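You operate a simulated robot arm through the tools that you are given. There is no shell and no other tool. Be economical: measure what you need, move in short steps, check, and stop when the job is done.

The job below is to be done with a simulated two-armed robot. You get a single attempt, and the scene is never put back.

Task
Pick up the white bottle labelled "salt mix" from the island top left of the sink with one hand, pass it to the other hand and put it on the top of the fridge. Set down upright: white bottle.

The check looks at the end state, three seconds after you hand in, the way a careful person would. Anything else that was tipped, shoved, dropped, spilled or broken makes it a failure.

Robot
Two 7-joint arms with two-finger parallel grippers on one trunk, on a base that drives. Base frame: it is fixed to the floor where the robot stands at the start and does not move with it; the origin is under the middle of the robot, x ahead of it, y to its left, z up; the surface under the hand at the start is at about z = 0.9. Units: m, degrees, N and s.
The left shoulder is at the start at [0.05, 0.168, 1.157], the right one opposite. With the tool pointing down near the work surface each hand reaches from about 0.22 to 0.66 m from the robot's upright axis, wherever it stands, measured 20 degrees to its own side. Places, roughly: top of the fridge [2.6, 2, 1.3]. Payload 1.57 kg a hand.
Tool frame (each hand has its own): the origin (TCP) lies between the finger pads and is the grasp point; the fingertips stand 0.03 m ahead of it; z points along the fingers, y is the line along which they close. Largest opening 0.08 m; finger width 0.017, thickness 0.012; the body of the gripper, 0.04 by 0.082 m, starts 0.08 m behind the TCP.
Orientation is that of the tool frame in the base frame, as a unit quaternion [x, y, z, w]. With the fingers straight down and closing along the base's y, the tool's x points along the base's -x, its y along +y and its z along -z.

Tools
- The arms move only by the tool move_arm. It takes "left_increments", "right_increments" or both (then of equal length, played together; a hand with none holds still); each is a list of rows, each an object (a shift or turn left out is 0, a gripper value left out holds the last) with "delta_pos": the shift along the tool's x, y, z in units of 300 mm (1.0 is 300 mm), a list of three; "dr": the turn, a rotation vector about the tool's x, y, z in units of 180 degrees (1.0 is 180 degrees), a list of three; "gripper": the finger opening in m, from 0 to 0.08. In form: [{"delta_pos": [tx, ty, tz], "dr": [rx, ry, rz], "gripper": gripper}, ...]. A call has 1 to 10 rows; each row is the pose to reach, as a shift and turn from the pose commanded when the call began, along the tool's axes at that moment. A call with a number of a shift or a turn outside -1 to 1 is refused whole. Rows are played at 5 a second. More than 0.05 m and 8.6 degrees between two rows, or a gripper value outside its range, and nothing of the call is played. Where a pose cannot be reached the arm comes as near as it can. A force on the tool above 40 N (or 10 N above the force at the start of the call, whichever is more), or a blocked arm, ends the call early, and 0.2 s more pass. The fingers move at their own pace (about 0.045 m/s each) and stop on an object; they squeeze with about 27 N. The grip force told is the motor's: it shows also when the fingers shut on nothing. Time passes only in rows, and 0.2 s behind the last, so rows that repeat a pose let the fingers close. The reply holds the time, the measured pose of the TCP, the force on the tool along the base axes, the opening and the grip force, in the units named above and with some noise, with the torque about the TCP (base axes, N m) and any sound that the robot's microphone picked up.
- Cameras (640 x 400 px; columns grow to the right, rows downward): "scene" is now at [0.1348, 0.0134, 1.38]; the picture's right is [0.07, -1.00, 0.00], its down [-0.54, -0.04, -0.84] and it looks along [0.84, 0.06, -0.54] (base axes); focal length 266 px, centre (320, 200). "left" rides on the left gripper at [0.072, 0.007, -0.122] in its tool frame; the picture's right is [-0.09, 1.00, 0.00], its down [-0.84, -0.08, -0.54] and it looks along [-0.54, -0.05, 0.84] (tool axes); focal length 238 px, centre (320, 200). "right" rides on the right gripper at [0.072, -0.007, -0.122] in its tool frame; the picture's right is [0.09, 1.00, 0.00], its down [-0.84, 0.08, -0.54] and it looks along [-0.54, 0.05, 0.84] (tool axes); focal length 238 px, centre (320, 200). There is no depth. A picture from a camera that has moved, and an enlarged one, comes with that camera's place and axes in the base frame and with its lens. The place of the scene camera against the robot may be out by one fixed shift of up to 0.018 m in any direction.
- snapshot(camera): a new picture of that camera. It takes no simulated time.
- move_column(by): slides the trunk up (or, below 0, down) by that many m; the arms and the scene camera ride with it, the base frame stays. It gives what a move gives, with no picture.
- base_move(legs): drives the robot by 1 to 6 legs, each [ahead, left, turn to the left] in m, m and degrees, along the robot's own axes; the way and the turn of a leg run together, so that a leg with both is an arc; at most 1.5 m and 180 degrees a leg. The arms and the cameras ride along, it lands a little off, and it stops where it bumps. It gives what a move gives.
- turn_head(pan, tilt): turns the head with the scene camera to pan (to the left, within 80 degrees either way) and tilt (down, from -29 to 69), counted from straight ahead of the robot. It gives what a move gives.
- inspect(camera, box): a new picture of the part [left, top, right, bottom] of that camera's present view, enlarged. It takes no simulated time.
- close_job(): hands the job in; it is judged then, once.

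Go step by step. Nothing tells you exact positions but the pictures and the camera data: compare them with the known pose of the tool, close in by small moves and look again before you grip or let go. The budget is 120 turns and 92 pictures, counting those below and the enlarged ones. Unless the task says otherwise, let go and move clear before handing in, and close with one line.

The tools are called after ">>>" as a command line: name --argument value ..., lists and objects as JSON in quotes. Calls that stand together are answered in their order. move_arm: Moves the arms, as the interface text tells. Its arguments: {"type":"object","properties":{"left_increments":{"type":"array","items":{"type":"object","properties":{"delta_pos":{"type":"array","items":{"type":"number"}},"dr":{"type":"array","items":{"type":"number"}},"gripper":{"type":"number"}}}},"right_increments":{"type":"array","items":{"type":"object","properties":{"delta_pos":{"type":"array","items":{"type":"number"}},"dr":{"type":"array","items":{"type":"number"}},"gripper":{"type":"number"}}}}},"required":[]} The other tools are called the same way: move_column (by) slides the trunk up or down; base_move (legs) drives the base; turn_head (pan, tilt) turns the head that bears the scene camera; snapshot (camera) takes a picture; inspect (camera, box) takes an enlarged picture of a part of a camera's view; close_job () hands the job in.

At the start:

```text
time: 0.0
left_position: [0.4593, 0.2776, 1.2039]
left_orientation: [-0.001, 1.0, 0.0, 0.0]
left_contact_force: [-0.1, 0.0, -0.3]
left_torque: [0.02, -0.02, 0.01]
left_opening: 0.0798
left_finger_force: 0.2
right_position: [0.4033, -0.077, 1.1622]
right_orientation: [0.0, 1.0, 0.0, -0.001]
right_contact_force: [-0.7, 0.2, 0.4]
right_torque: [0.01, 0.03, 0.03]
right_opening: 0.0799
right_finger_force: 0.1
trunk travel left (down, up): [-0.325, 0.118]
robot x, y, heading: [-0.0005, -0.0023, -0.0]
head pan, tilt: [4.0, 32.6]
```

scene: 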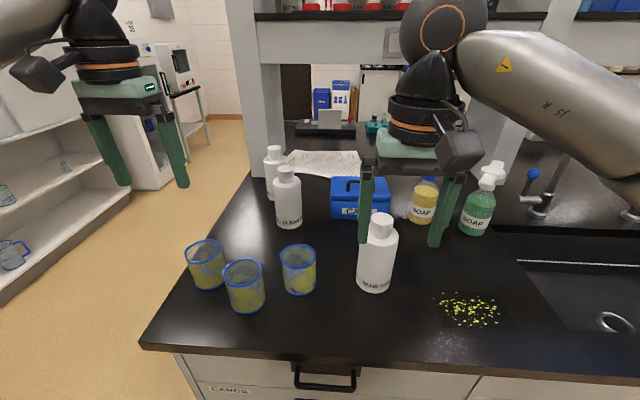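
right: 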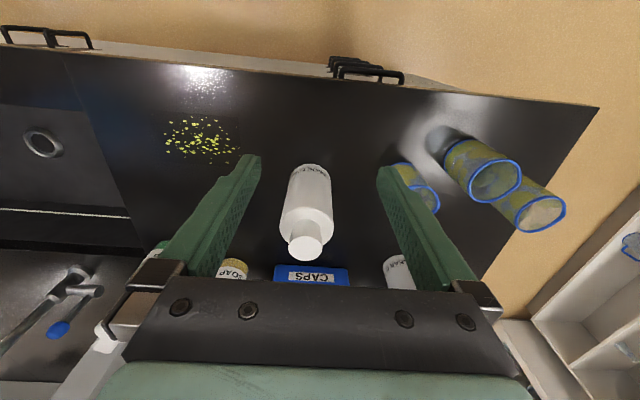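
left: 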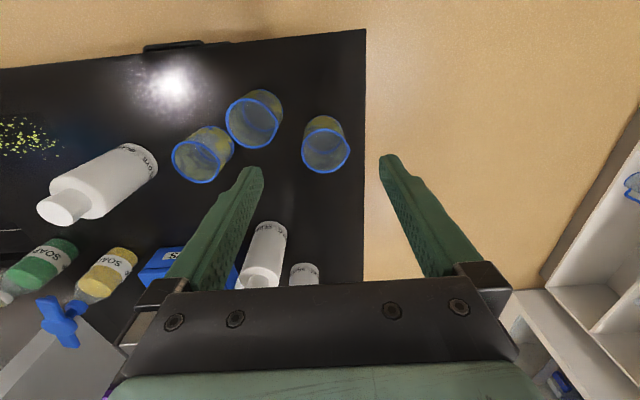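

I see three white bottles on the island; their labels need reading first. Let me enlarge them.

>>> inspect --camera "scene" --box '[240, 130, 420, 310]'

>>> inspect --camera "left" --box '[220, 210, 340, 295]'

```text
2.22 times, centred on (330, 220) of scene
camera zoom: at [0.1348, 0.0134, 1.38], right [0.07, -1.0, 0.0], down [-0.54, -0.04, -0.84], along [0.84, 0.06, -0.54], focal length 591 px, centre (298, 156)
```

zoom: 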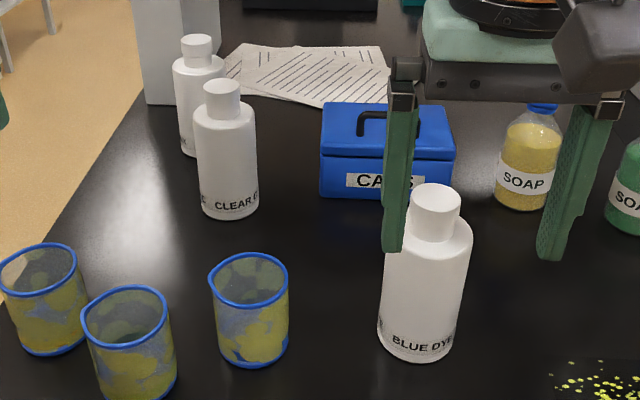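

```text
4.71 times, centred on (280, 252) of left
camera zoom: at [0.3875, 0.2831, 1.3265], right [0.09, 1.0, 0.0], down [0.84, -0.08, 0.54], along [0.54, -0.05, -0.84], focal length 1122 px, centre (508, -47)
```

zoom: 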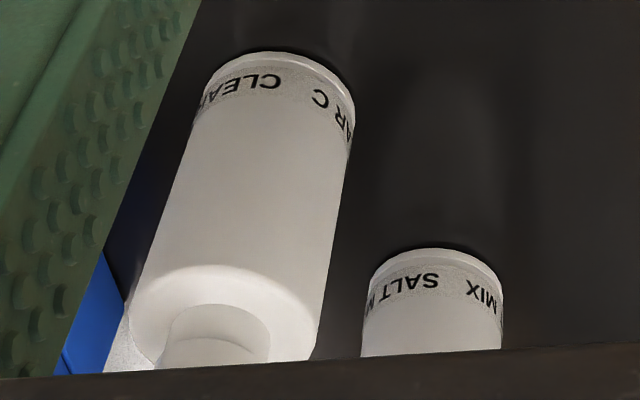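

The salt mix bottle is the rear-left white one, at about (0.885, 0.21) with its base at z≈0.9 and a height of about 0.12. Now I'll look towards the fridge.

>>> turn_head --pan 38 --tilt 10

>>> snapshot --camera "scene"

```text
time: 1.0
left_position: [0.4585, 0.2758, 1.2043]
left_orientation: [-0.001, 1.0, 0.001, 0.001]
left_contact_force: [0.3, -0.3, 0.4]
left_torque: [0.02, 0.01, -0.01]
left_opening: 0.08
left_finger_force: 0.0
right_position: [0.4033, -0.0763, 1.1606]
right_orientation: [-0.001, 1.0, 0.0, 0.0]
right_contact_force: [-0.2, 0.2, 0.1]
right_torque: [0.0, 0.0, -0.02]
right_opening: 0.0799
right_finger_force: 0.1
trunk travel left (down, up): [-0.325, 0.118]
robot x, y, heading: [-0.0009, 0.0037, -0.2]
head pan, tilt: [38.0, 10.0]
```

```text
86 pictures are left
camera scene: at [0.119, 0.0644, 1.4164], right [0.62, -0.79, 0.0], down [-0.14, -0.11, -0.98], along [0.78, 0.61, -0.17], focal length 266 px, centre (320, 200)
```

scene: 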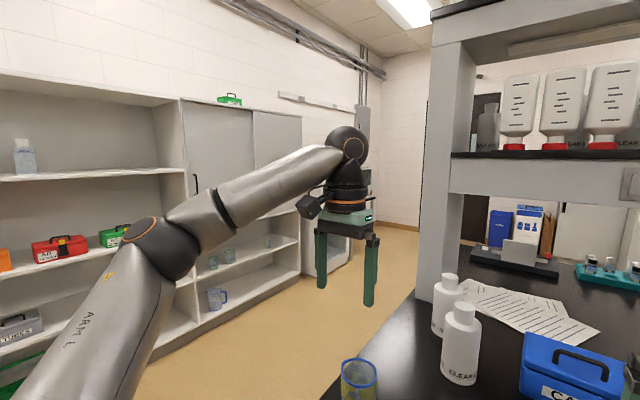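

>>> turn_head --pan 50 --tilt 45

>>> snapshot --camera "scene"

```text
time: 2.0
left_position: [0.4579, 0.2766, 1.2028]
left_orientation: [0.0, 1.0, -0.001, 0.0]
left_contact_force: [-0.6, -0.2, 0.3]
left_torque: [0.01, -0.01, 0.0]
left_opening: 0.08
left_finger_force: 0.2
right_position: [0.4041, -0.0775, 1.161]
right_orientation: [0.0, 1.0, 0.0, -0.001]
right_contact_force: [-0.4, -0.1, 0.9]
right_torque: [-0.03, 0.05, -0.02]
right_opening: 0.0799
right_finger_force: 0.0
trunk travel left (down, up): [-0.325, 0.118]
robot x, y, heading: [-0.001, -0.0022, 0.2]
head pan, tilt: [50.0, 45.0]
```

```text
85 pictures are left
camera scene: at [0.098, 0.0695, 1.3615], right [0.77, -0.64, 0.0], down [-0.45, -0.54, -0.71], along [0.46, 0.54, -0.71], focal length 266 px, centre (320, 200)
```

scene: 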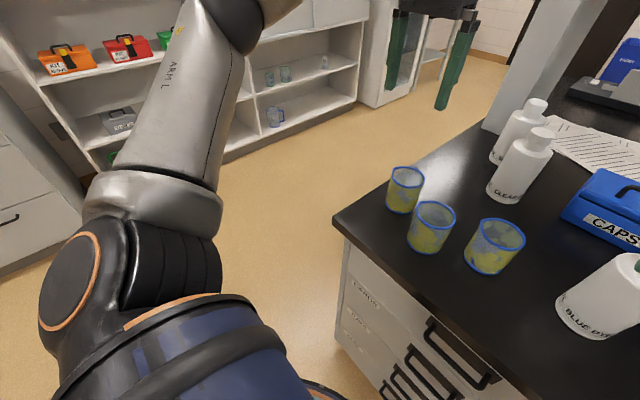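

The aisle is wide (island's left edge at y≈0.35, shelves at y≈2). I'll drive round to the island's left side and face it, so that the bottle is within reach.

>>> base_move --legs '[[0, 0.5, 0], [0, 0.55, 0], [0.85, 0, 0], [0, 0, -90]]'

>>> turn_head --pan 0 --tilt 35

>>> snapshot --camera "scene"

```text
time: 19.8
left_position: [1.127, 0.5833, 1.2044]
left_orientation: [0.711, 0.703, 0.0, 0.001]
left_contact_force: [-0.1, 0.1, 0.5]
left_torque: [-0.03, -0.01, 0.02]
left_opening: 0.0801
left_finger_force: 0.0
right_position: [0.7733, 0.6422, 1.1622]
right_orientation: [0.712, 0.702, 0.001, 0.0]
right_contact_force: [0.6, 0.2, 0.0]
right_torque: [0.0, -0.01, 0.01]
right_opening: 0.08
right_finger_force: 0.1
trunk travel left (down, up): [-0.325, 0.118]
robot x, y, heading: [0.8553, 1.0455, -91.0]
head pan, tilt: [50.0, 45.0]
```

```text
time: 21.0
left_position: [1.1269, 0.5832, 1.2031]
left_orientation: [0.711, 0.703, 0.0, 0.0]
left_contact_force: [0.5, 0.0, -0.3]
left_torque: [0.0, 0.02, 0.01]
left_opening: 0.0802
left_finger_force: 0.3
right_position: [0.7751, 0.643, 1.162]
right_orientation: [0.712, 0.702, 0.001, 0.001]
right_contact_force: [0.1, 0.4, 0.5]
right_torque: [-0.03, 0.0, 0.01]
right_opening: 0.08
right_finger_force: 0.0
trunk travel left (down, up): [-0.325, 0.118]
robot x, y, heading: [0.8547, 1.0478, -90.7]
head pan, tilt: [0.0, 35.0]
```

```text
84 pictures are left
camera scene: at [0.8607, 0.924, 1.3763], right [-1.0, 0.01, 0.0], down [0.01, 0.57, -0.82], along [-0.01, -0.82, -0.57], focal length 266 px, centre (320, 200)
```

scene: 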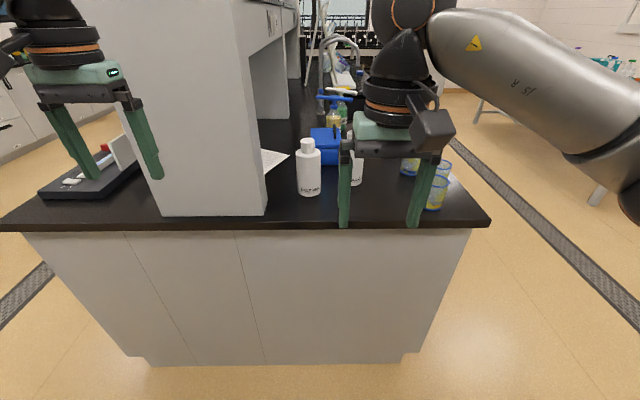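

>>> inspect --camera "scene" --box '[270, 130, 350, 210]'

```text
5.00 times, centred on (310, 170) of scene
camera zoom: at [0.8607, 0.924, 1.3763], right [-1.0, 0.01, 0.0], down [0.01, 0.57, -0.82], along [-0.01, -0.82, -0.57], focal length 1331 px, centre (370, 350)
```

zoom: 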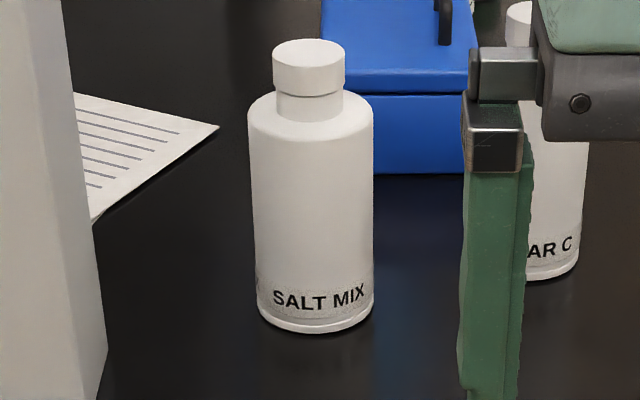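

The label is confirmed: base at about (0.888, 0.19), cap top at z≈1.07, cap about 0.045 wide with a neck beneath. The left hand would hit the post if I drove in, so I'll pull it back first, then drive 0.28 m forward.

>>> move_arm --left_increments '[{"delta_pos": [0.15, 0, 0]}, {"delta_pos": [0.3, 0, 0]}, {"delta_pos": [0.45, 0, 0]}, {"delta_pos": [0.6, 0, 0]}, {"delta_pos": [0.7, 0, 0]}, {"delta_pos": [0.7, 0, 0]}]'

>>> base_move --legs '[[0.28, 0, 0]]'

>>> snapshot --camera "scene"

>>> snapshot --camera "right"

```text
time: 22.4
left_position: [1.1296, 0.792, 1.2032]
left_orientation: [0.712, 0.703, 0.001, 0.001]
left_contact_force: [0.3, 0.4, 0.4]
left_torque: [0.02, -0.01, -0.01]
left_opening: 0.08
left_finger_force: 0.0
right_position: [0.7748, 0.6421, 1.1606]
right_orientation: [0.712, 0.703, 0.0, 0.0]
right_contact_force: [0.1, 0.4, 0.5]
right_torque: [0.0, 0.01, 0.0]
right_opening: 0.0799
right_finger_force: 0.0
trunk travel left (down, up): [-0.325, 0.118]
robot x, y, heading: [0.8567, 1.0448, -90.9]
head pan, tilt: [0.0, 35.0]
```

```text
time: 24.4
left_position: [1.1229, 0.5055, 1.2044]
left_orientation: [0.713, 0.701, 0.0, 0.001]
left_contact_force: [-0.3, 0.1, 0.3]
left_torque: [0.01, -0.03, 0.01]
left_opening: 0.0801
left_finger_force: 0.1
right_position: [0.7674, 0.3571, 1.1595]
right_orientation: [0.713, 0.701, 0.0, 0.0]
right_contact_force: [0.2, 0.8, -0.6]
right_torque: [0.04, 0.01, -0.01]
right_opening: 0.08
right_finger_force: 0.0
trunk travel left (down, up): [-0.325, 0.118]
robot x, y, heading: [0.8518, 0.7613, -91.1]
head pan, tilt: [0.0, 35.0]
```

```text
82 pictures are left
camera scene: at [0.8555, 0.6387, 1.3762], right [-1.0, 0.02, 0.0], down [0.01, 0.57, -0.82], along [-0.02, -0.82, -0.57], focal length 266 px, centre (320, 200)
```

scene: 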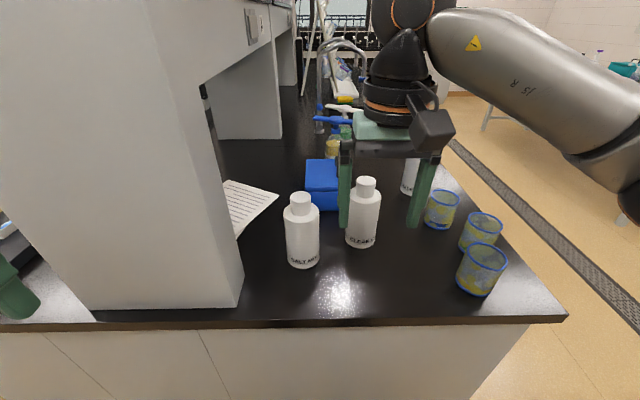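

```text
81 pictures are left
camera right: at [0.7641, 0.4307, 1.2829], right [1.0, 0.07, 0.0], down [0.06, -0.84, 0.54], along [0.04, -0.54, -0.84], focal length 238 px, centre (320, 200)
```

right: 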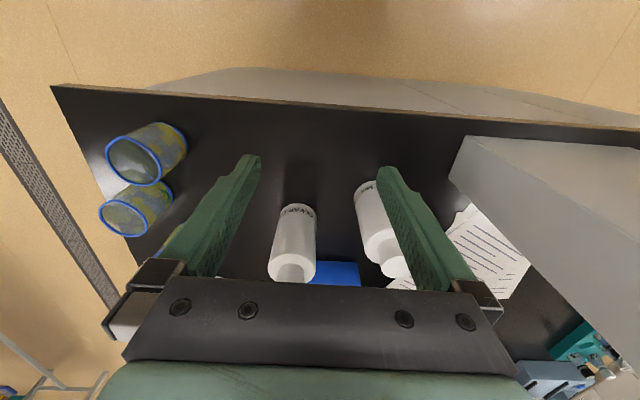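

The salt bottle's cap is at about (0.883, 0.185), top z≈1.06. I'll move the right hand above it at safe height.

>>> move_arm --right_increments '[{"delta_pos": [-0.11, 0.08, 0]}, {"delta_pos": [-0.22, 0.16, 0]}, {"delta_pos": [-0.33, 0.24, 0]}, {"delta_pos": [-0.44, 0.32, 0]}, {"delta_pos": [-0.55, 0.397, 0]}, {"delta_pos": [-0.567, 0.397, 0]}, {"delta_pos": [-0.567, 0.397, 0]}]'

>>> snapshot --camera "right"

>>> snapshot --camera "scene"

```text
time: 25.9
left_position: [1.1232, 0.5059, 1.2048]
left_orientation: [0.713, 0.701, 0.0, 0.0]
left_contact_force: [0.7, 0.0, 0.0]
left_torque: [-0.01, 0.01, 0.03]
left_opening: 0.0799
left_finger_force: 0.0
right_position: [0.8583, 0.2276, 1.1555]
right_orientation: [0.713, 0.701, 0.0, 0.0]
right_contact_force: [-0.2, 0.2, -0.9]
right_torque: [-0.01, -0.03, -0.02]
right_opening: 0.08
right_finger_force: 0.1
right hand out of reach, approached as far as the arm can: row 4, 5, 6, 7
trunk travel left (down, up): [-0.325, 0.118]
robot x, y, heading: [0.8538, 0.7601, -91.0]
head pan, tilt: [0.0, 35.0]
```

```text
80 pictures are left
camera right: at [0.8546, 0.3009, 1.2765], right [1.0, 0.07, 0.0], down [0.06, -0.84, 0.54], along [0.04, -0.54, -0.84], focal length 238 px, centre (320, 200)
```

right: 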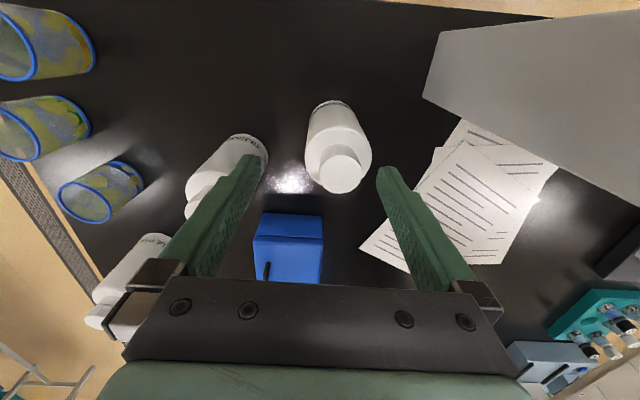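

```text
79 pictures are left
camera scene: at [0.8554, 0.6393, 1.3763], right [-1.0, 0.02, 0.0], down [0.01, 0.57, -0.82], along [-0.02, -0.82, -0.57], focal length 266 px, centre (320, 200)
```

scene: 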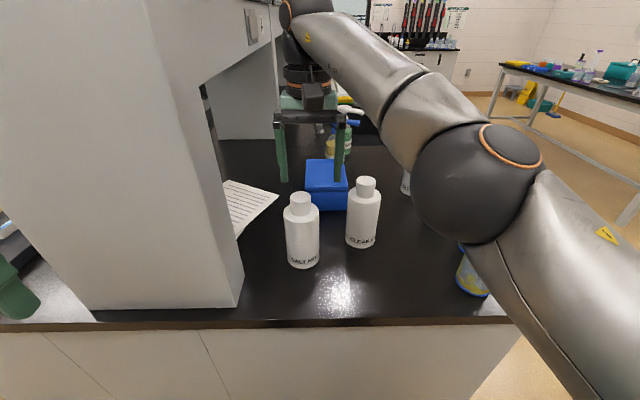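

The right hand is just out of reach of the bottle. The hand camera puts the cap at about (0.884, 0.197), so I'll nudge the base forward and slightly left.

>>> base_move --legs '[[0.07, 0.03, 0]]'

>>> move_arm --right_increments '[{"delta_pos": [0, 0, 0]}, {"delta_pos": [0, 0, 0]}]'

>>> snapshot --camera "right"

```text
time: 27.0
left_position: [1.1528, 0.4339, 1.2026]
left_orientation: [0.712, 0.702, 0.0, 0.0]
left_contact_force: [0.0, 0.1, 0.0]
left_torque: [-0.01, 0.03, 0.0]
left_opening: 0.08
left_finger_force: 0.1
right_position: [0.8878, 0.156, 1.1547]
right_orientation: [0.713, 0.701, 0.0, 0.0]
right_contact_force: [-0.1, 0.3, -0.3]
right_torque: [0.0, 0.01, -0.03]
right_opening: 0.0802
right_finger_force: 0.1
trunk travel left (down, up): [-0.325, 0.118]
robot x, y, heading: [0.8837, 0.6939, -90.8]
head pan, tilt: [0.0, 35.0]
```

```text
time: 27.6
left_position: [1.1529, 0.435, 1.2031]
left_orientation: [0.713, 0.701, 0.0, 0.0]
left_contact_force: [-0.1, 0.6, -0.1]
left_torque: [0.02, 0.01, 0.0]
left_opening: 0.08
left_finger_force: 0.1
right_position: [0.8879, 0.1567, 1.1547]
right_orientation: [0.714, 0.7, 0.0, 0.0]
right_contact_force: [-0.8, 0.3, -0.1]
right_torque: [-0.01, 0.02, 0.01]
right_opening: 0.0801
right_finger_force: 0.1
trunk travel left (down, up): [-0.325, 0.118]
robot x, y, heading: [0.8818, 0.6865, -90.8]
head pan, tilt: [0.0, 35.0]
```

```text
78 pictures are left
camera right: at [0.884, 0.2305, 1.2767], right [1.0, 0.07, 0.0], down [0.06, -0.84, 0.54], along [0.04, -0.54, -0.84], focal length 238 px, centre (320, 200)
```

right: 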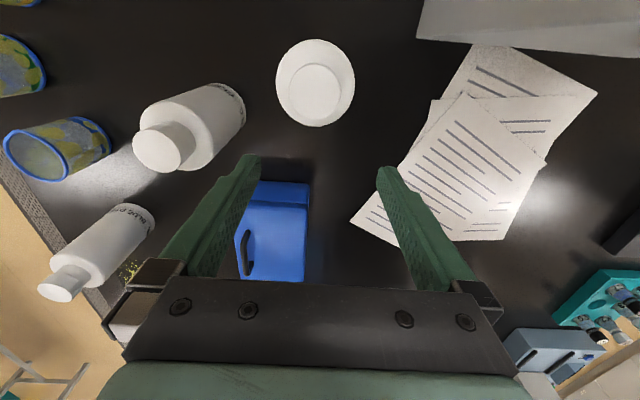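

>>> move_arm --right_increments '[{"delta_pos": [0.133, -0.017, 0]}, {"delta_pos": [0.133, -0.017, 0]}, {"delta_pos": [0.133, -0.017, 0]}]'

>>> snapshot --camera "right"

```text
time: 28.4
left_position: [1.1534, 0.436, 1.2035]
left_orientation: [0.713, 0.701, 0.0, 0.0]
left_contact_force: [-0.4, -0.4, 0.3]
left_torque: [0.0, 0.01, 0.01]
left_opening: 0.0801
left_finger_force: 0.2
right_position: [0.8816, 0.1982, 1.155]
right_orientation: [0.713, 0.701, 0.001, 0.0]
right_contact_force: [0.0, -0.6, 0.3]
right_torque: [0.0, 0.03, -0.06]
right_opening: 0.08
right_finger_force: 0.0
trunk travel left (down, up): [-0.325, 0.118]
robot x, y, heading: [0.8778, 0.6885, -91.0]
head pan, tilt: [0.0, 35.0]
```

```text
77 pictures are left
camera right: at [0.8786, 0.2713, 1.2771], right [1.0, 0.07, 0.0], down [0.06, -0.84, 0.54], along [0.04, -0.54, -0.84], focal length 238 px, centre (320, 200)
```

right: 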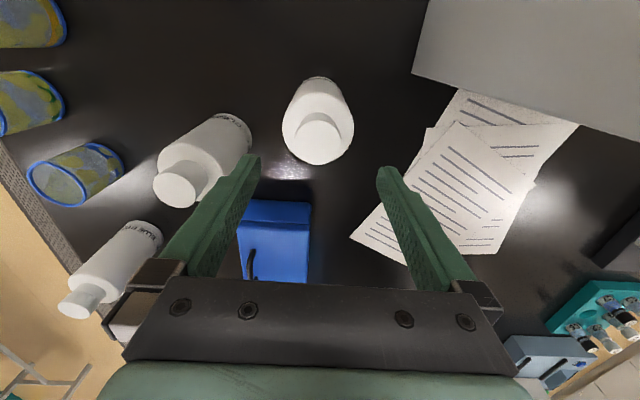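

Aligned over the cap. I'll descend with open fingers in two steps and look.

>>> move_arm --right_increments '[{"delta_pos": [0.005, 0, 0.09]}, {"delta_pos": [0.005, 0, 0.18]}, {"delta_pos": [0.005, 0, 0.25]}, {"delta_pos": [0.005, 0, 0.25]}]'

>>> snapshot --camera "right"

>>> inspect --camera "scene" --box '[230, 130, 390, 290]'

```text
time: 29.4
left_position: [1.1536, 0.4367, 1.2039]
left_orientation: [0.712, 0.702, 0.001, 0.0]
left_contact_force: [-0.8, 0.2, 0.2]
left_torque: [0.06, 0.0, -0.02]
left_opening: 0.0798
left_finger_force: 0.1
right_position: [0.883, 0.1984, 1.0789]
right_orientation: [0.713, 0.701, -0.001, 0.0]
right_contact_force: [0.0, 0.2, 0.4]
right_torque: [0.0, -0.01, 0.0]
right_opening: 0.0799
right_finger_force: 0.2
trunk travel left (down, up): [-0.325, 0.118]
robot x, y, heading: [0.8807, 0.6896, -91.0]
head pan, tilt: [0.0, 35.0]
```

```text
76 pictures are left
camera right: at [0.8804, 0.2723, 1.2006], right [1.0, 0.07, 0.0], down [0.06, -0.84, 0.54], along [0.04, -0.54, -0.84], focal length 238 px, centre (320, 200)
```

right: 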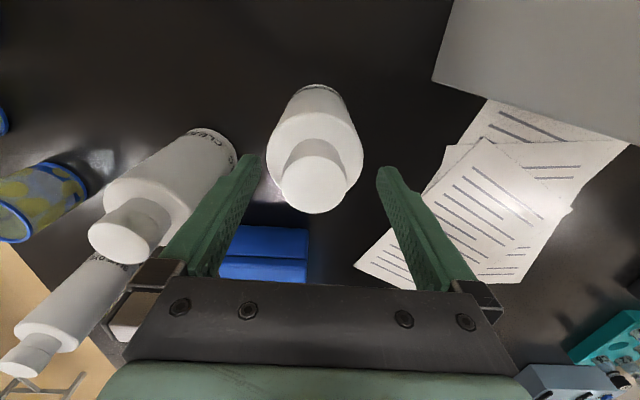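

```text
2.50 times, centred on (310, 210) of scene
camera zoom: at [0.8846, 0.5689, 1.3763], right [-1.0, 0.02, 0.0], down [0.01, 0.57, -0.82], along [-0.01, -0.82, -0.57], focal length 665 px, centre (345, 175)
```

zoom: 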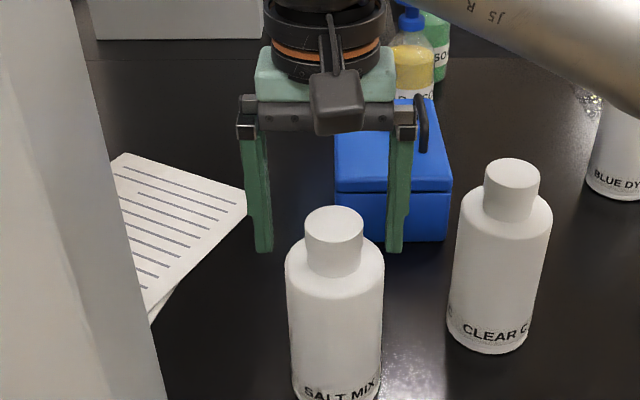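

>>> move_arm --right_increments '[{"delta_pos": [0, -0.005, 0.05]}, {"delta_pos": [0, -0.005, 0.05]}, {"delta_pos": [0, -0.005, 0.05], "gripper": 0.03}, {"delta_pos": [0, -0.005, 0.05], "gripper": 0.03}, {"delta_pos": [0, -0.005, 0.05], "gripper": 0.03}, {"delta_pos": [0, -0.005, 0.05], "gripper": 0.03}]'

>>> snapshot --camera "right"

>>> inspect --camera "scene" --box '[230, 130, 390, 290]'

```text
time: 30.8
left_position: [1.1525, 0.4351, 1.2039]
left_orientation: [0.713, 0.702, 0.0, 0.0]
left_contact_force: [-0.3, 0.1, 0.6]
left_torque: [0.0, -0.02, -0.04]
left_opening: 0.0801
left_finger_force: 0.0
right_position: [0.8829, 0.1991, 1.0643]
right_orientation: [0.713, 0.701, 0.0, 0.0]
right_contact_force: [-1.8, 0.2, 0.6]
right_torque: [0.02, 0.1, 0.0]
right_opening: 0.0418
right_finger_force: 27.1
trunk travel left (down, up): [-0.325, 0.118]
robot x, y, heading: [0.8826, 0.6898, -90.9]
head pan, tilt: [0.0, 35.0]
```

```text
74 pictures are left
camera right: at [0.879, 0.2726, 1.1868], right [1.0, 0.07, 0.0], down [0.06, -0.84, 0.54], along [0.04, -0.54, -0.84], focal length 238 px, centre (320, 200)
```

right: 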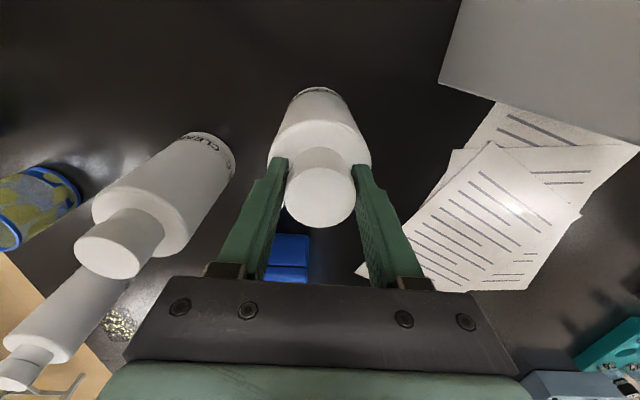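

```text
2.50 times, centred on (310, 210) of scene
camera zoom: at [0.8844, 0.5689, 1.3763], right [-1.0, 0.02, 0.0], down [0.01, 0.57, -0.82], along [-0.01, -0.82, -0.57], focal length 665 px, centre (345, 175)
```

zoom: 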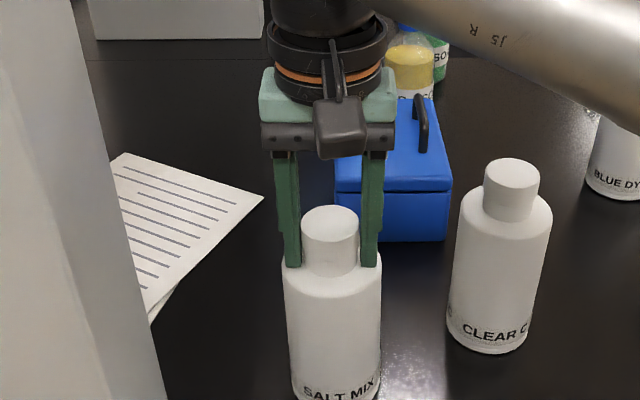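

Gripped at 0.042 on the cap. Lifting straight up by 0.10 m.

>>> move_arm --right_increments '[{"delta_pos": [0, 0, -0.08], "gripper": 0.02}, {"delta_pos": [0, 0, -0.16]}, {"delta_pos": [0, 0, -0.24]}, {"delta_pos": [0, 0, -0.33]}, {"delta_pos": [0, 0, -0.33]}]'

>>> snapshot --camera "scene"

```text
time: 32.0
left_position: [1.1531, 0.4347, 1.2047]
left_orientation: [0.712, 0.702, 0.0, -0.001]
left_contact_force: [-0.8, 0.3, -0.5]
left_torque: [-0.03, 0.0, 0.01]
left_opening: 0.0799
left_finger_force: 0.0
right_position: [0.8813, 0.1989, 1.1653]
right_orientation: [0.713, 0.701, 0.0, 0.0]
right_contact_force: [-0.2, 0.1, -0.5]
right_torque: [0.02, 0.0, 0.01]
right_opening: 0.02
right_finger_force: 0.0
trunk travel left (down, up): [-0.325, 0.118]
robot x, y, heading: [0.885, 0.6895, -90.9]
head pan, tilt: [0.0, 35.0]
```

```text
72 pictures are left
camera scene: at [0.8844, 0.5687, 1.3763], right [-1.0, 0.02, 0.0], down [0.01, 0.57, -0.82], along [-0.01, -0.82, -0.57], focal length 266 px, centre (320, 200)
```

scene: 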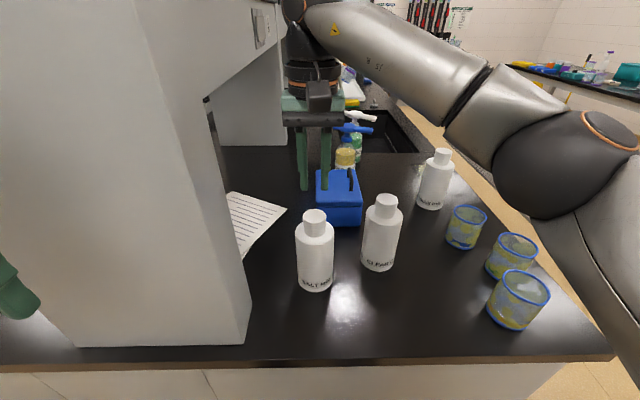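

The fingers slipped off and the bottle stayed upright on the island. I'll re-measure where the cap is before gripping again.

>>> inspect --camera "scene" --box '[270, 190, 370, 290]'

>>> inspect --camera "right" --box '[240, 60, 400, 200]'

```text
4.00 times, centred on (320, 240) of scene
camera zoom: at [0.8844, 0.5687, 1.3763], right [-1.0, 0.02, 0.0], down [0.01, 0.57, -0.82], along [-0.01, -0.82, -0.57], focal length 1065 px, centre (320, 40)
```

zoom: 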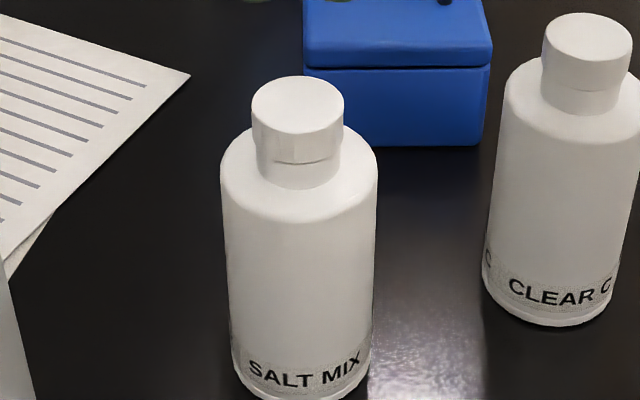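

```text
2.86 times, centred on (320, 130) of right
camera zoom: at [0.8777, 0.2712, 1.2862], right [1.0, 0.07, 0.0], down [0.06, -0.84, 0.54], along [0.04, -0.54, -0.84], focal length 681 px, centre (320, 400)
```

zoom: 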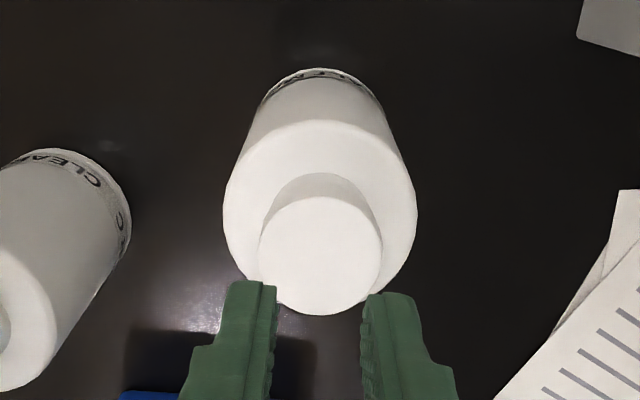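

The cap is about 0.042 wide at (0.884, 0.195). I'll regrip about 7 mm deeper, let the grip settle, then lift slowly and watch the force.

>>> move_arm --right_increments '[{"delta_pos": [-0.013, 0.007, 0], "gripper": 0.08}, {"delta_pos": [-0.013, 0.007, 0], "gripper": 0.08}, {"delta_pos": [-0.013, 0.007, 0], "gripper": 0.08}, {"delta_pos": [-0.013, 0.007, 0.14]}, {"delta_pos": [-0.013, 0.007, 0.26]}, {"delta_pos": [-0.013, 0.007, 0.31]}, {"delta_pos": [-0.013, 0.007, 0.355]}, {"delta_pos": [-0.013, 0.007, 0.355]}]'

>>> snapshot --camera "right"

>>> inspect --camera "scene" --box '[270, 170, 370, 270]'

```text
time: 33.8
left_position: [1.1534, 0.4364, 1.204]
left_orientation: [0.713, 0.701, 0.0, -0.001]
left_contact_force: [0.3, 0.5, 0.4]
left_torque: [-0.01, -0.04, 0.0]
left_opening: 0.0803
left_finger_force: 0.2
right_position: [0.8832, 0.1948, 1.0559]
right_orientation: [0.714, 0.7, 0.0, 0.001]
right_contact_force: [0.4, -0.1, -0.2]
right_torque: [0.0, -0.01, 0.04]
right_opening: 0.0799
right_finger_force: 0.0
trunk travel left (down, up): [-0.325, 0.118]
robot x, y, heading: [0.8809, 0.692, -91.3]
head pan, tilt: [0.0, 35.0]
```

```text
69 pictures are left
camera right: at [0.8796, 0.2675, 1.1782], right [1.0, 0.07, 0.0], down [0.06, -0.84, 0.54], along [0.04, -0.54, -0.84], focal length 238 px, centre (320, 200)
```

right: 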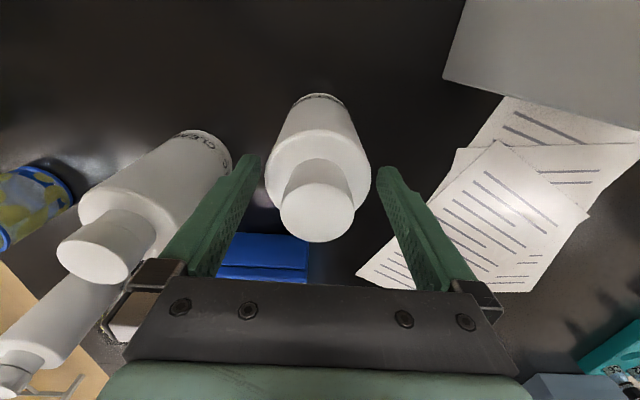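

```text
4.00 times, centred on (320, 220) of scene
camera zoom: at [0.8846, 0.5689, 1.3763], right [-1.0, 0.02, 0.0], down [0.01, 0.57, -0.82], along [-0.01, -0.82, -0.57], focal length 1065 px, centre (320, 120)
```

zoom: 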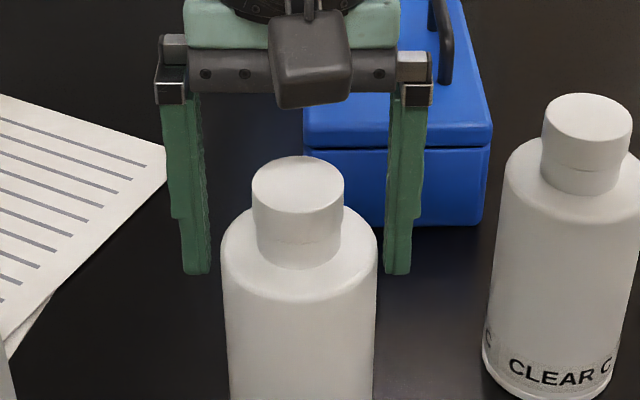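

The fingers now straddle the shoulder with the bottle well centred (body about 0.075 wide, just under the 0.08 opening). A grip on the body will be firmer than on the cap, so I'll go down carefully a further 0.045 m.

>>> move_arm --right_increments '[{"delta_pos": [0, 0, 0.03]}, {"delta_pos": [0, 0, 0.06]}, {"delta_pos": [0, 0, 0.09]}, {"delta_pos": [0, 0, 0.12]}, {"delta_pos": [0, 0, 0.15]}, {"delta_pos": [0, 0, 0.15]}]'

>>> inspect --camera "scene" --box '[270, 170, 370, 270]'

```text
time: 35.2
left_position: [1.153, 0.4346, 1.2038]
left_orientation: [0.712, 0.702, -0.001, 0.001]
left_contact_force: [0.6, -0.1, 0.7]
left_torque: [0.02, 0.03, -0.02]
left_opening: 0.0801
left_finger_force: 0.2
right_position: [0.8838, 0.1962, 1.0118]
right_orientation: [0.713, 0.701, 0.0, -0.001]
right_contact_force: [0.2, -0.3, -0.3]
right_torque: [0.03, 0.0, -0.03]
right_opening: 0.0801
right_finger_force: 0.2
trunk travel left (down, up): [-0.325, 0.118]
robot x, y, heading: [0.8791, 0.6914, -91.3]
head pan, tilt: [0.0, 35.0]
```

```text
4.00 times, centred on (320, 220) of scene
camera zoom: at [0.8846, 0.5689, 1.3763], right [-1.0, 0.02, 0.0], down [0.01, 0.57, -0.82], along [-0.01, -0.82, -0.57], focal length 1065 px, centre (320, 120)
```

zoom: 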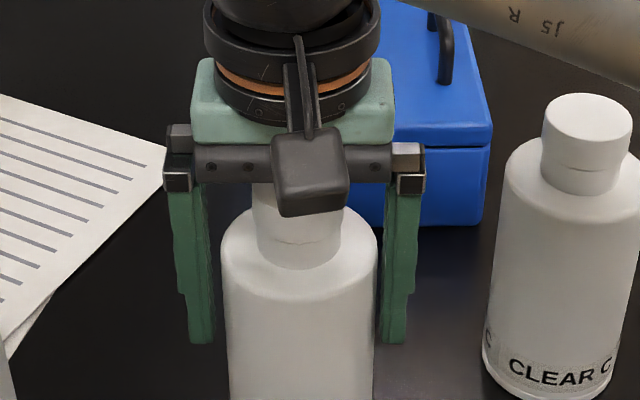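

No contact, well straddled. Closing on the body and then lifting slowly by a small amount.

>>> move_arm --right_increments '[{"delta_pos": [0, 0, 0], "gripper": 0.06}, {"delta_pos": [0, 0, 0], "gripper": 0.06}, {"delta_pos": [0, 0, 0], "gripper": 0.06}, {"delta_pos": [0, 0, -0.015], "gripper": 0.06}, {"delta_pos": [0, 0, -0.03], "gripper": 0.06}, {"delta_pos": [0, 0, -0.045], "gripper": 0.06}, {"delta_pos": [0, 0, -0.06], "gripper": 0.06}, {"delta_pos": [0, 0, -0.06], "gripper": 0.06}]'

>>> snapshot --camera "scene"

```text
time: 37.0
left_position: [1.1531, 0.435, 1.2048]
left_orientation: [0.713, 0.701, 0.0, 0.0]
left_contact_force: [0.3, -0.7, 0.0]
left_torque: [0.02, 0.02, 0.01]
left_opening: 0.0798
left_finger_force: 0.0
right_position: [0.8833, 0.1939, 1.0307]
right_orientation: [0.713, 0.701, 0.0, 0.001]
right_contact_force: [0.2, 1.0, -3.9]
right_torque: [0.02, -0.02, 0.0]
right_opening: 0.0729
right_finger_force: 27.4
trunk travel left (down, up): [-0.325, 0.118]
robot x, y, heading: [0.8827, 0.6904, -91.2]
head pan, tilt: [0.0, 35.0]
```

```text
66 pictures are left
camera scene: at [0.8845, 0.5685, 1.3762], right [-1.0, 0.02, 0.0], down [0.01, 0.57, -0.82], along [-0.01, -0.82, -0.57], focal length 266 px, centre (320, 200)
```

scene: 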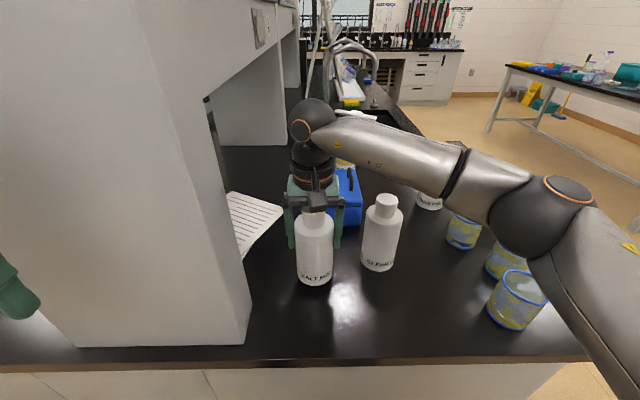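

The bottle is held (about 4 N, opening 0.073). I'll raise the whole trunk so that everything clears, then back away from the island.

>>> move_column --by 0.11

>>> snapshot --camera "scene"

```text
time: 38.4
left_position: [1.1524, 0.4366, 1.3128]
left_orientation: [0.713, 0.702, 0.0, 0.0]
left_contact_force: [0.0, -0.1, -0.4]
left_torque: [0.0, -0.02, -0.02]
left_opening: 0.0801
left_finger_force: 0.1
right_position: [0.8833, 0.1939, 1.1408]
right_orientation: [0.714, 0.701, 0.0, 0.0]
right_contact_force: [-0.6, 0.0, -4.6]
right_torque: [0.03, 0.0, 0.02]
right_opening: 0.0727
right_finger_force: 27.0
trunk travel left (down, up): [-0.435, 0.008]
robot x, y, heading: [0.8838, 0.6905, -91.1]
head pan, tilt: [0.0, 35.0]
```

```text
65 pictures are left
camera scene: at [0.8846, 0.5683, 1.4862], right [-1.0, 0.02, 0.0], down [0.01, 0.57, -0.82], along [-0.01, -0.82, -0.57], focal length 266 px, centre (320, 200)
```

scene: 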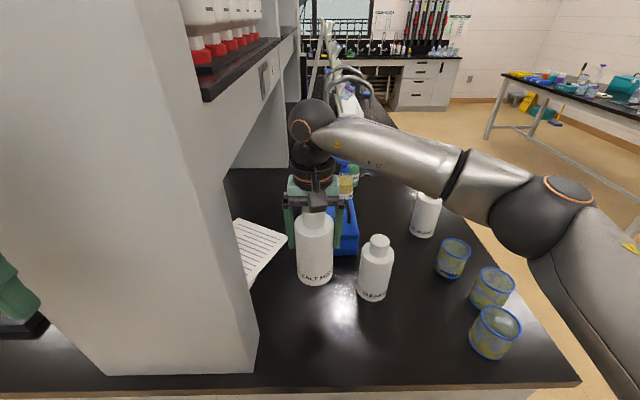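

>>> base_move --legs '[[-0.5, 0, 0], [0, 0, 91]]'

>>> turn_head --pan 20 --tilt 15

>>> snapshot --camera "scene"

```text
time: 45.2
left_position: [1.14, 1.4741, 1.314]
left_orientation: [-0.001, 1.0, 0.0, 0.0]
left_contact_force: [-0.9, 0.4, -0.2]
left_torque: [0.01, 0.02, -0.01]
left_opening: 0.08
left_finger_force: 0.1
right_position: [1.3851, 1.2092, 1.1401]
right_orientation: [0.0, 1.0, 0.0, 0.0]
right_contact_force: [0.0, 0.5, -3.5]
right_torque: [0.02, 0.01, 0.01]
right_opening: 0.0729
right_finger_force: 27.0
trunk travel left (down, up): [-0.435, 0.008]
robot x, y, heading: [0.8888, 1.1971, -0.1]
head pan, tilt: [0.0, 35.0]
```

```text
time: 46.1
left_position: [1.1387, 1.4743, 1.3143]
left_orientation: [-0.001, 1.0, 0.001, 0.0]
left_contact_force: [-0.2, 0.5, 0.5]
left_torque: [-0.03, 0.03, 0.0]
left_opening: 0.0798
left_finger_force: 0.1
right_position: [1.3855, 1.2084, 1.1392]
right_orientation: [0.0, 1.0, 0.0, -0.001]
right_contact_force: [0.0, 0.9, -2.6]
right_torque: [0.02, 0.04, 0.0]
right_opening: 0.0728
right_finger_force: 26.7
trunk travel left (down, up): [-0.435, 0.008]
robot x, y, heading: [0.8925, 1.1991, -0.4]
head pan, tilt: [20.0, 15.0]
```

```text
64 pictures are left
camera scene: at [1.0238, 1.2373, 1.5182], right [0.34, -0.94, 0.0], down [-0.24, -0.09, -0.97], along [0.91, 0.33, -0.26], focal length 266 px, centre (320, 200)
```

scene: 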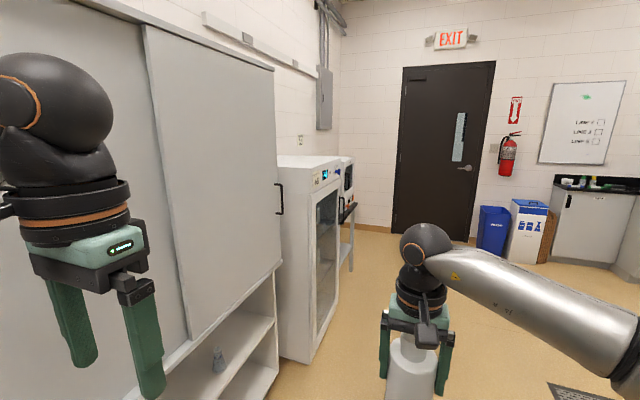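

>>> inspect --camera "scene" --box '[260, 130, 380, 220]'

```text
4.44 times, centred on (320, 175) of scene
camera zoom: at [1.0238, 1.2373, 1.5182], right [0.34, -0.94, 0.0], down [-0.24, -0.09, -0.97], along [0.91, 0.33, -0.26], focal length 1183 px, centre (320, 311)
```

zoom: 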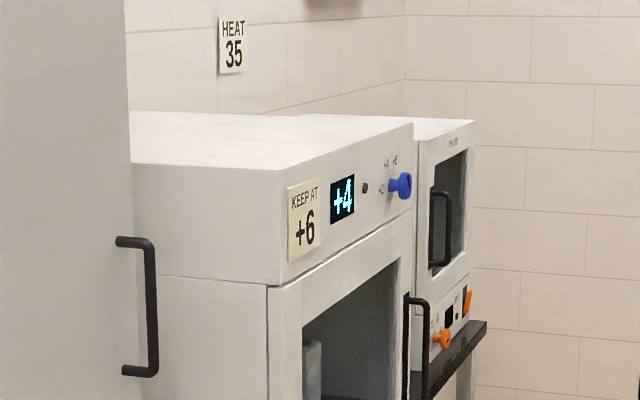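

The fridge (the near unit showing +4) has an empty top: front edge at y≈1.8, x≈2.4–3.0. For the hand-over, the left hand will take the lower body with a tilted grip, fingers 40° below horizontal, coming in diagonally. First I'll pitch the left hand in place.

>>> move_arm --left_increments '[{"dr": [0, -0.046, 0]}, {"dr": [0, -0.092, 0]}, {"dr": [0, -0.138, 0]}, {"dr": [0, -0.184, 0]}, {"dr": [0, -0.23, 0]}, {"dr": [0, -0.2778, 0]}, {"dr": [0, -0.2778, 0]}]'

>>> move_arm --left_increments '[{"dr": [0.032, 0, 0.0268]}, {"dr": [0.064, 0, 0.0536]}, {"dr": [0.096, 0, 0.0804]}, {"dr": [0.128, 0, 0.1072]}, {"dr": [0.16, 0, 0.134]}, {"dr": [0.1915, 0, 0.1608]}, {"dr": [0.1915, 0, 0.1608]}]'

>>> turn_head --pan 0 --tilt 40

>>> snapshot --camera "scene"

```text
time: 47.7
left_position: [1.1458, 1.4791, 1.3397]
left_orientation: [0.0, 0.906, -0.001, 0.423]
left_contact_force: [0.6, 0.4, -0.7]
left_torque: [0.04, -0.01, 0.03]
left_opening: 0.08
left_finger_force: 0.0
left hand out of reach, approached as far as the arm can: row 6, 7
right_position: [1.3852, 1.2077, 1.14]
right_orientation: [0.0, 1.0, 0.0, 0.0]
right_contact_force: [0.0, 0.4, -3.4]
right_torque: [-0.02, 0.05, -0.03]
right_opening: 0.0728
right_finger_force: 26.9
trunk travel left (down, up): [-0.435, 0.008]
robot x, y, heading: [0.8909, 1.1987, -0.1]
head pan, tilt: [20.0, 15.0]
```

```text
time: 49.3
left_position: [1.1458, 1.48, 1.3385]
left_orientation: [0.346, 0.837, -0.162, 0.391]
left_contact_force: [-0.1, 0.4, -0.1]
left_torque: [0.02, -0.01, 0.0]
left_opening: 0.08
left_finger_force: 0.0
right_position: [1.3841, 1.2092, 1.1402]
right_orientation: [-0.001, 1.0, 0.0, 0.0]
right_contact_force: [0.0, 0.6, -3.9]
right_torque: [-0.02, 0.05, -0.03]
right_opening: 0.0729
right_finger_force: 26.8
trunk travel left (down, up): [-0.435, 0.008]
robot x, y, heading: [0.8931, 1.2019, 0.1]
head pan, tilt: [20.0, 15.0]
```

```text
time: 50.2
left_position: [1.1454, 1.4807, 1.3384]
left_orientation: [0.346, 0.838, -0.161, 0.39]
left_contact_force: [0.4, 0.2, 0.1]
left_torque: [-0.03, 0.0, 0.03]
left_opening: 0.0801
left_finger_force: 0.1
right_position: [1.3845, 1.209, 1.1406]
right_orientation: [0.0, 1.0, 0.0, 0.0]
right_contact_force: [-1.2, 0.2, -4.6]
right_torque: [-0.01, 0.0, -0.01]
right_opening: 0.0725
right_finger_force: 26.8
trunk travel left (down, up): [-0.435, 0.008]
robot x, y, heading: [0.8931, 1.1997, -0.1]
head pan, tilt: [0.0, 40.0]
```

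```text
62 pictures are left
camera scene: at [1.0209, 1.2054, 1.4787], right [0.0, -1.0, 0.0], down [-0.64, 0.0, -0.77], along [0.77, 0.0, -0.64], focal length 266 px, centre (320, 200)
```

scene: 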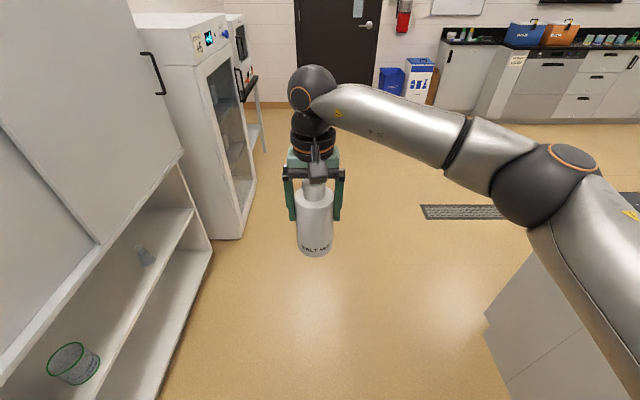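

The left hand's orientation is as planned. Now I'll move it to a pre-grasp point 0.15 m short of the bottle's lower body, along its approach line.

>>> move_arm --left_increments '[{"delta_pos": [-0.018, -0.0114, 0.138]}, {"delta_pos": [-0.036, -0.0228, 0.276]}, {"delta_pos": [-0.054, -0.0342, 0.414]}, {"delta_pos": [-0.072, -0.0456, 0.552]}, {"delta_pos": [-0.09, -0.057, 0.69]}, {"delta_pos": [-0.108, -0.0684, 0.828]}, {"delta_pos": [-0.126, -0.08, 0.968]}, {"delta_pos": [-0.126, -0.08, 0.968]}]'

>>> snapshot --camera "scene"

>>> snapshot --camera "left"

```text
time: 52.0
left_position: [1.3039, 1.2878, 1.1822]
left_orientation: [0.345, 0.838, -0.161, 0.391]
left_contact_force: [0.8, 0.6, -0.4]
left_torque: [-0.03, 0.01, 0.01]
left_opening: 0.08
left_finger_force: 0.1
right_position: [1.3843, 1.2076, 1.1405]
right_orientation: [0.001, 1.0, -0.001, 0.0]
right_contact_force: [0.4, 0.0, -3.5]
right_torque: [-0.02, 0.04, 0.01]
right_opening: 0.0726
right_finger_force: 27.0
trunk travel left (down, up): [-0.435, 0.008]
robot x, y, heading: [0.8924, 1.2017, -0.1]
head pan, tilt: [0.0, 40.0]
```

```text
61 pictures are left
camera scene: at [1.0205, 1.2057, 1.4787], right [0.0, -1.0, 0.0], down [-0.64, 0.0, -0.77], along [0.77, 0.0, -0.64], focal length 266 px, centre (320, 200)
```

scene: 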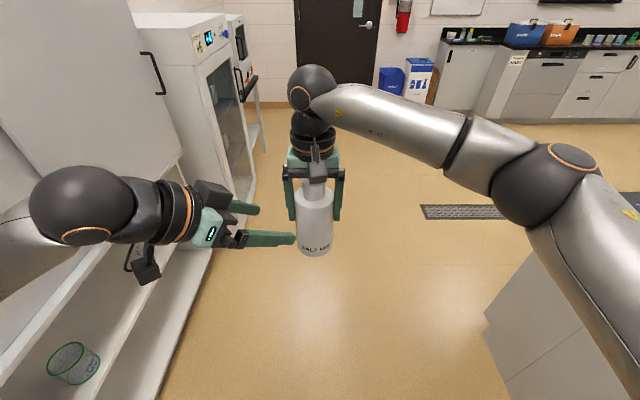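

```text
60 pictures are left
camera left: at [1.2103, 1.3913, 1.2076], right [0.74, 0.66, 0.07], down [0.03, -0.14, 0.99], along [0.67, -0.73, -0.13], focal length 238 px, centre (320, 200)
```

left: 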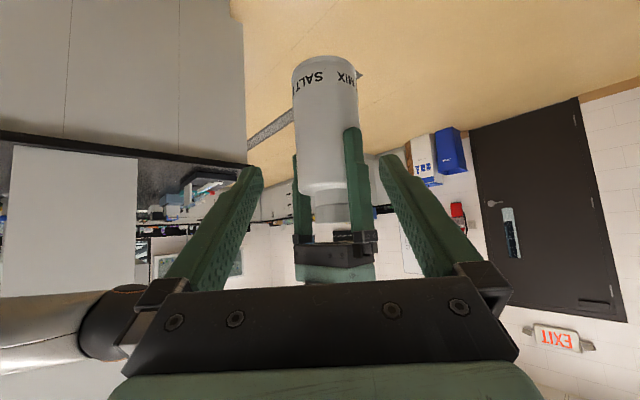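

To keep the left fingers clear of the right fingertips, I'll flatten the left hand to 30° below horizontal, then drop it onto the new approach line and stop short to look.

>>> move_arm --left_increments '[{"dr": [0, -0.028, 0]}, {"dr": [0, -0.0556, 0]}, {"dr": [0, -0.0556, 0]}]'

>>> move_arm --left_increments '[{"delta_pos": [0.074, 0, 0]}, {"delta_pos": [0.148, 0, 0]}, {"delta_pos": [0.148, 0, 0.1]}, {"delta_pos": [0.148, 0, 0.2]}, {"delta_pos": [0.148, 0, 0.2]}]'

>>> snapshot --camera "scene"

>>> snapshot --camera "left"

```text
time: 52.8
left_position: [1.304, 1.2896, 1.1819]
left_orientation: [0.332, 0.8, -0.192, 0.462]
left_contact_force: [-0.1, 1.1, 0.2]
left_torque: [0.01, 0.0, 0.01]
left_opening: 0.0803
left_finger_force: 0.1
right_position: [1.3846, 1.2083, 1.1418]
right_orientation: [0.0, 1.0, 0.0, 0.0]
right_contact_force: [0.1, -0.1, -3.6]
right_torque: [0.01, 0.03, -0.02]
right_opening: 0.0728
right_finger_force: 27.3
trunk travel left (down, up): [-0.435, 0.008]
robot x, y, heading: [0.8924, 1.1959, 0.2]
head pan, tilt: [0.0, 40.0]
```

```text
time: 54.0
left_position: [1.3254, 1.27, 1.1126]
left_orientation: [0.331, 0.8, -0.191, 0.462]
left_contact_force: [-0.7, -0.4, 0.0]
left_torque: [0.0, -0.02, -0.02]
left_opening: 0.08
left_finger_force: 0.2
right_position: [1.3834, 1.2082, 1.1399]
right_orientation: [0.0, 1.0, 0.0, 0.0]
right_contact_force: [0.0, -0.2, -3.6]
right_torque: [-0.01, 0.03, -0.02]
right_opening: 0.0727
right_finger_force: 27.3
trunk travel left (down, up): [-0.435, 0.008]
robot x, y, heading: [0.8888, 1.1974, -0.1]
head pan, tilt: [0.0, 40.0]
```

```text
59 pictures are left
camera scene: at [1.0208, 1.2055, 1.4787], right [0.0, -1.0, 0.0], down [-0.64, 0.0, -0.77], along [0.77, 0.0, -0.64], focal length 266 px, centre (320, 200)
```

scene: 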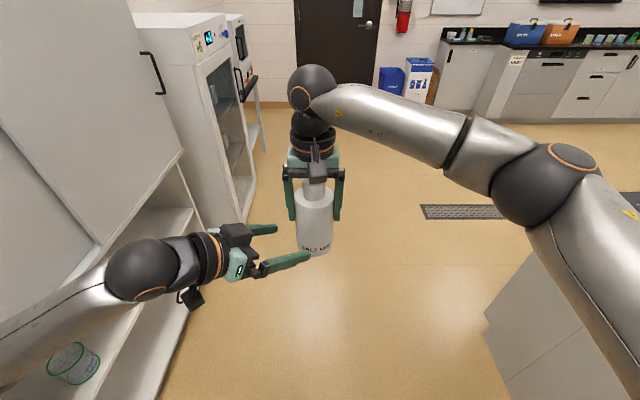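

```text
58 pictures are left
camera left: at [1.2298, 1.3736, 1.1118], right [0.74, 0.67, 0.08], down [-0.09, -0.02, 1.0], along [0.67, -0.74, 0.05], focal length 238 px, centre (320, 200)
```

left: 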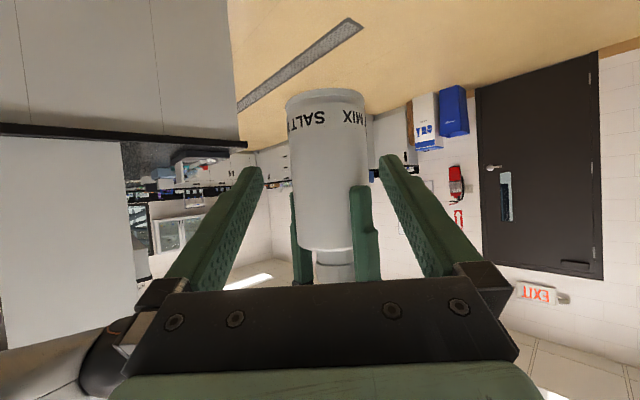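

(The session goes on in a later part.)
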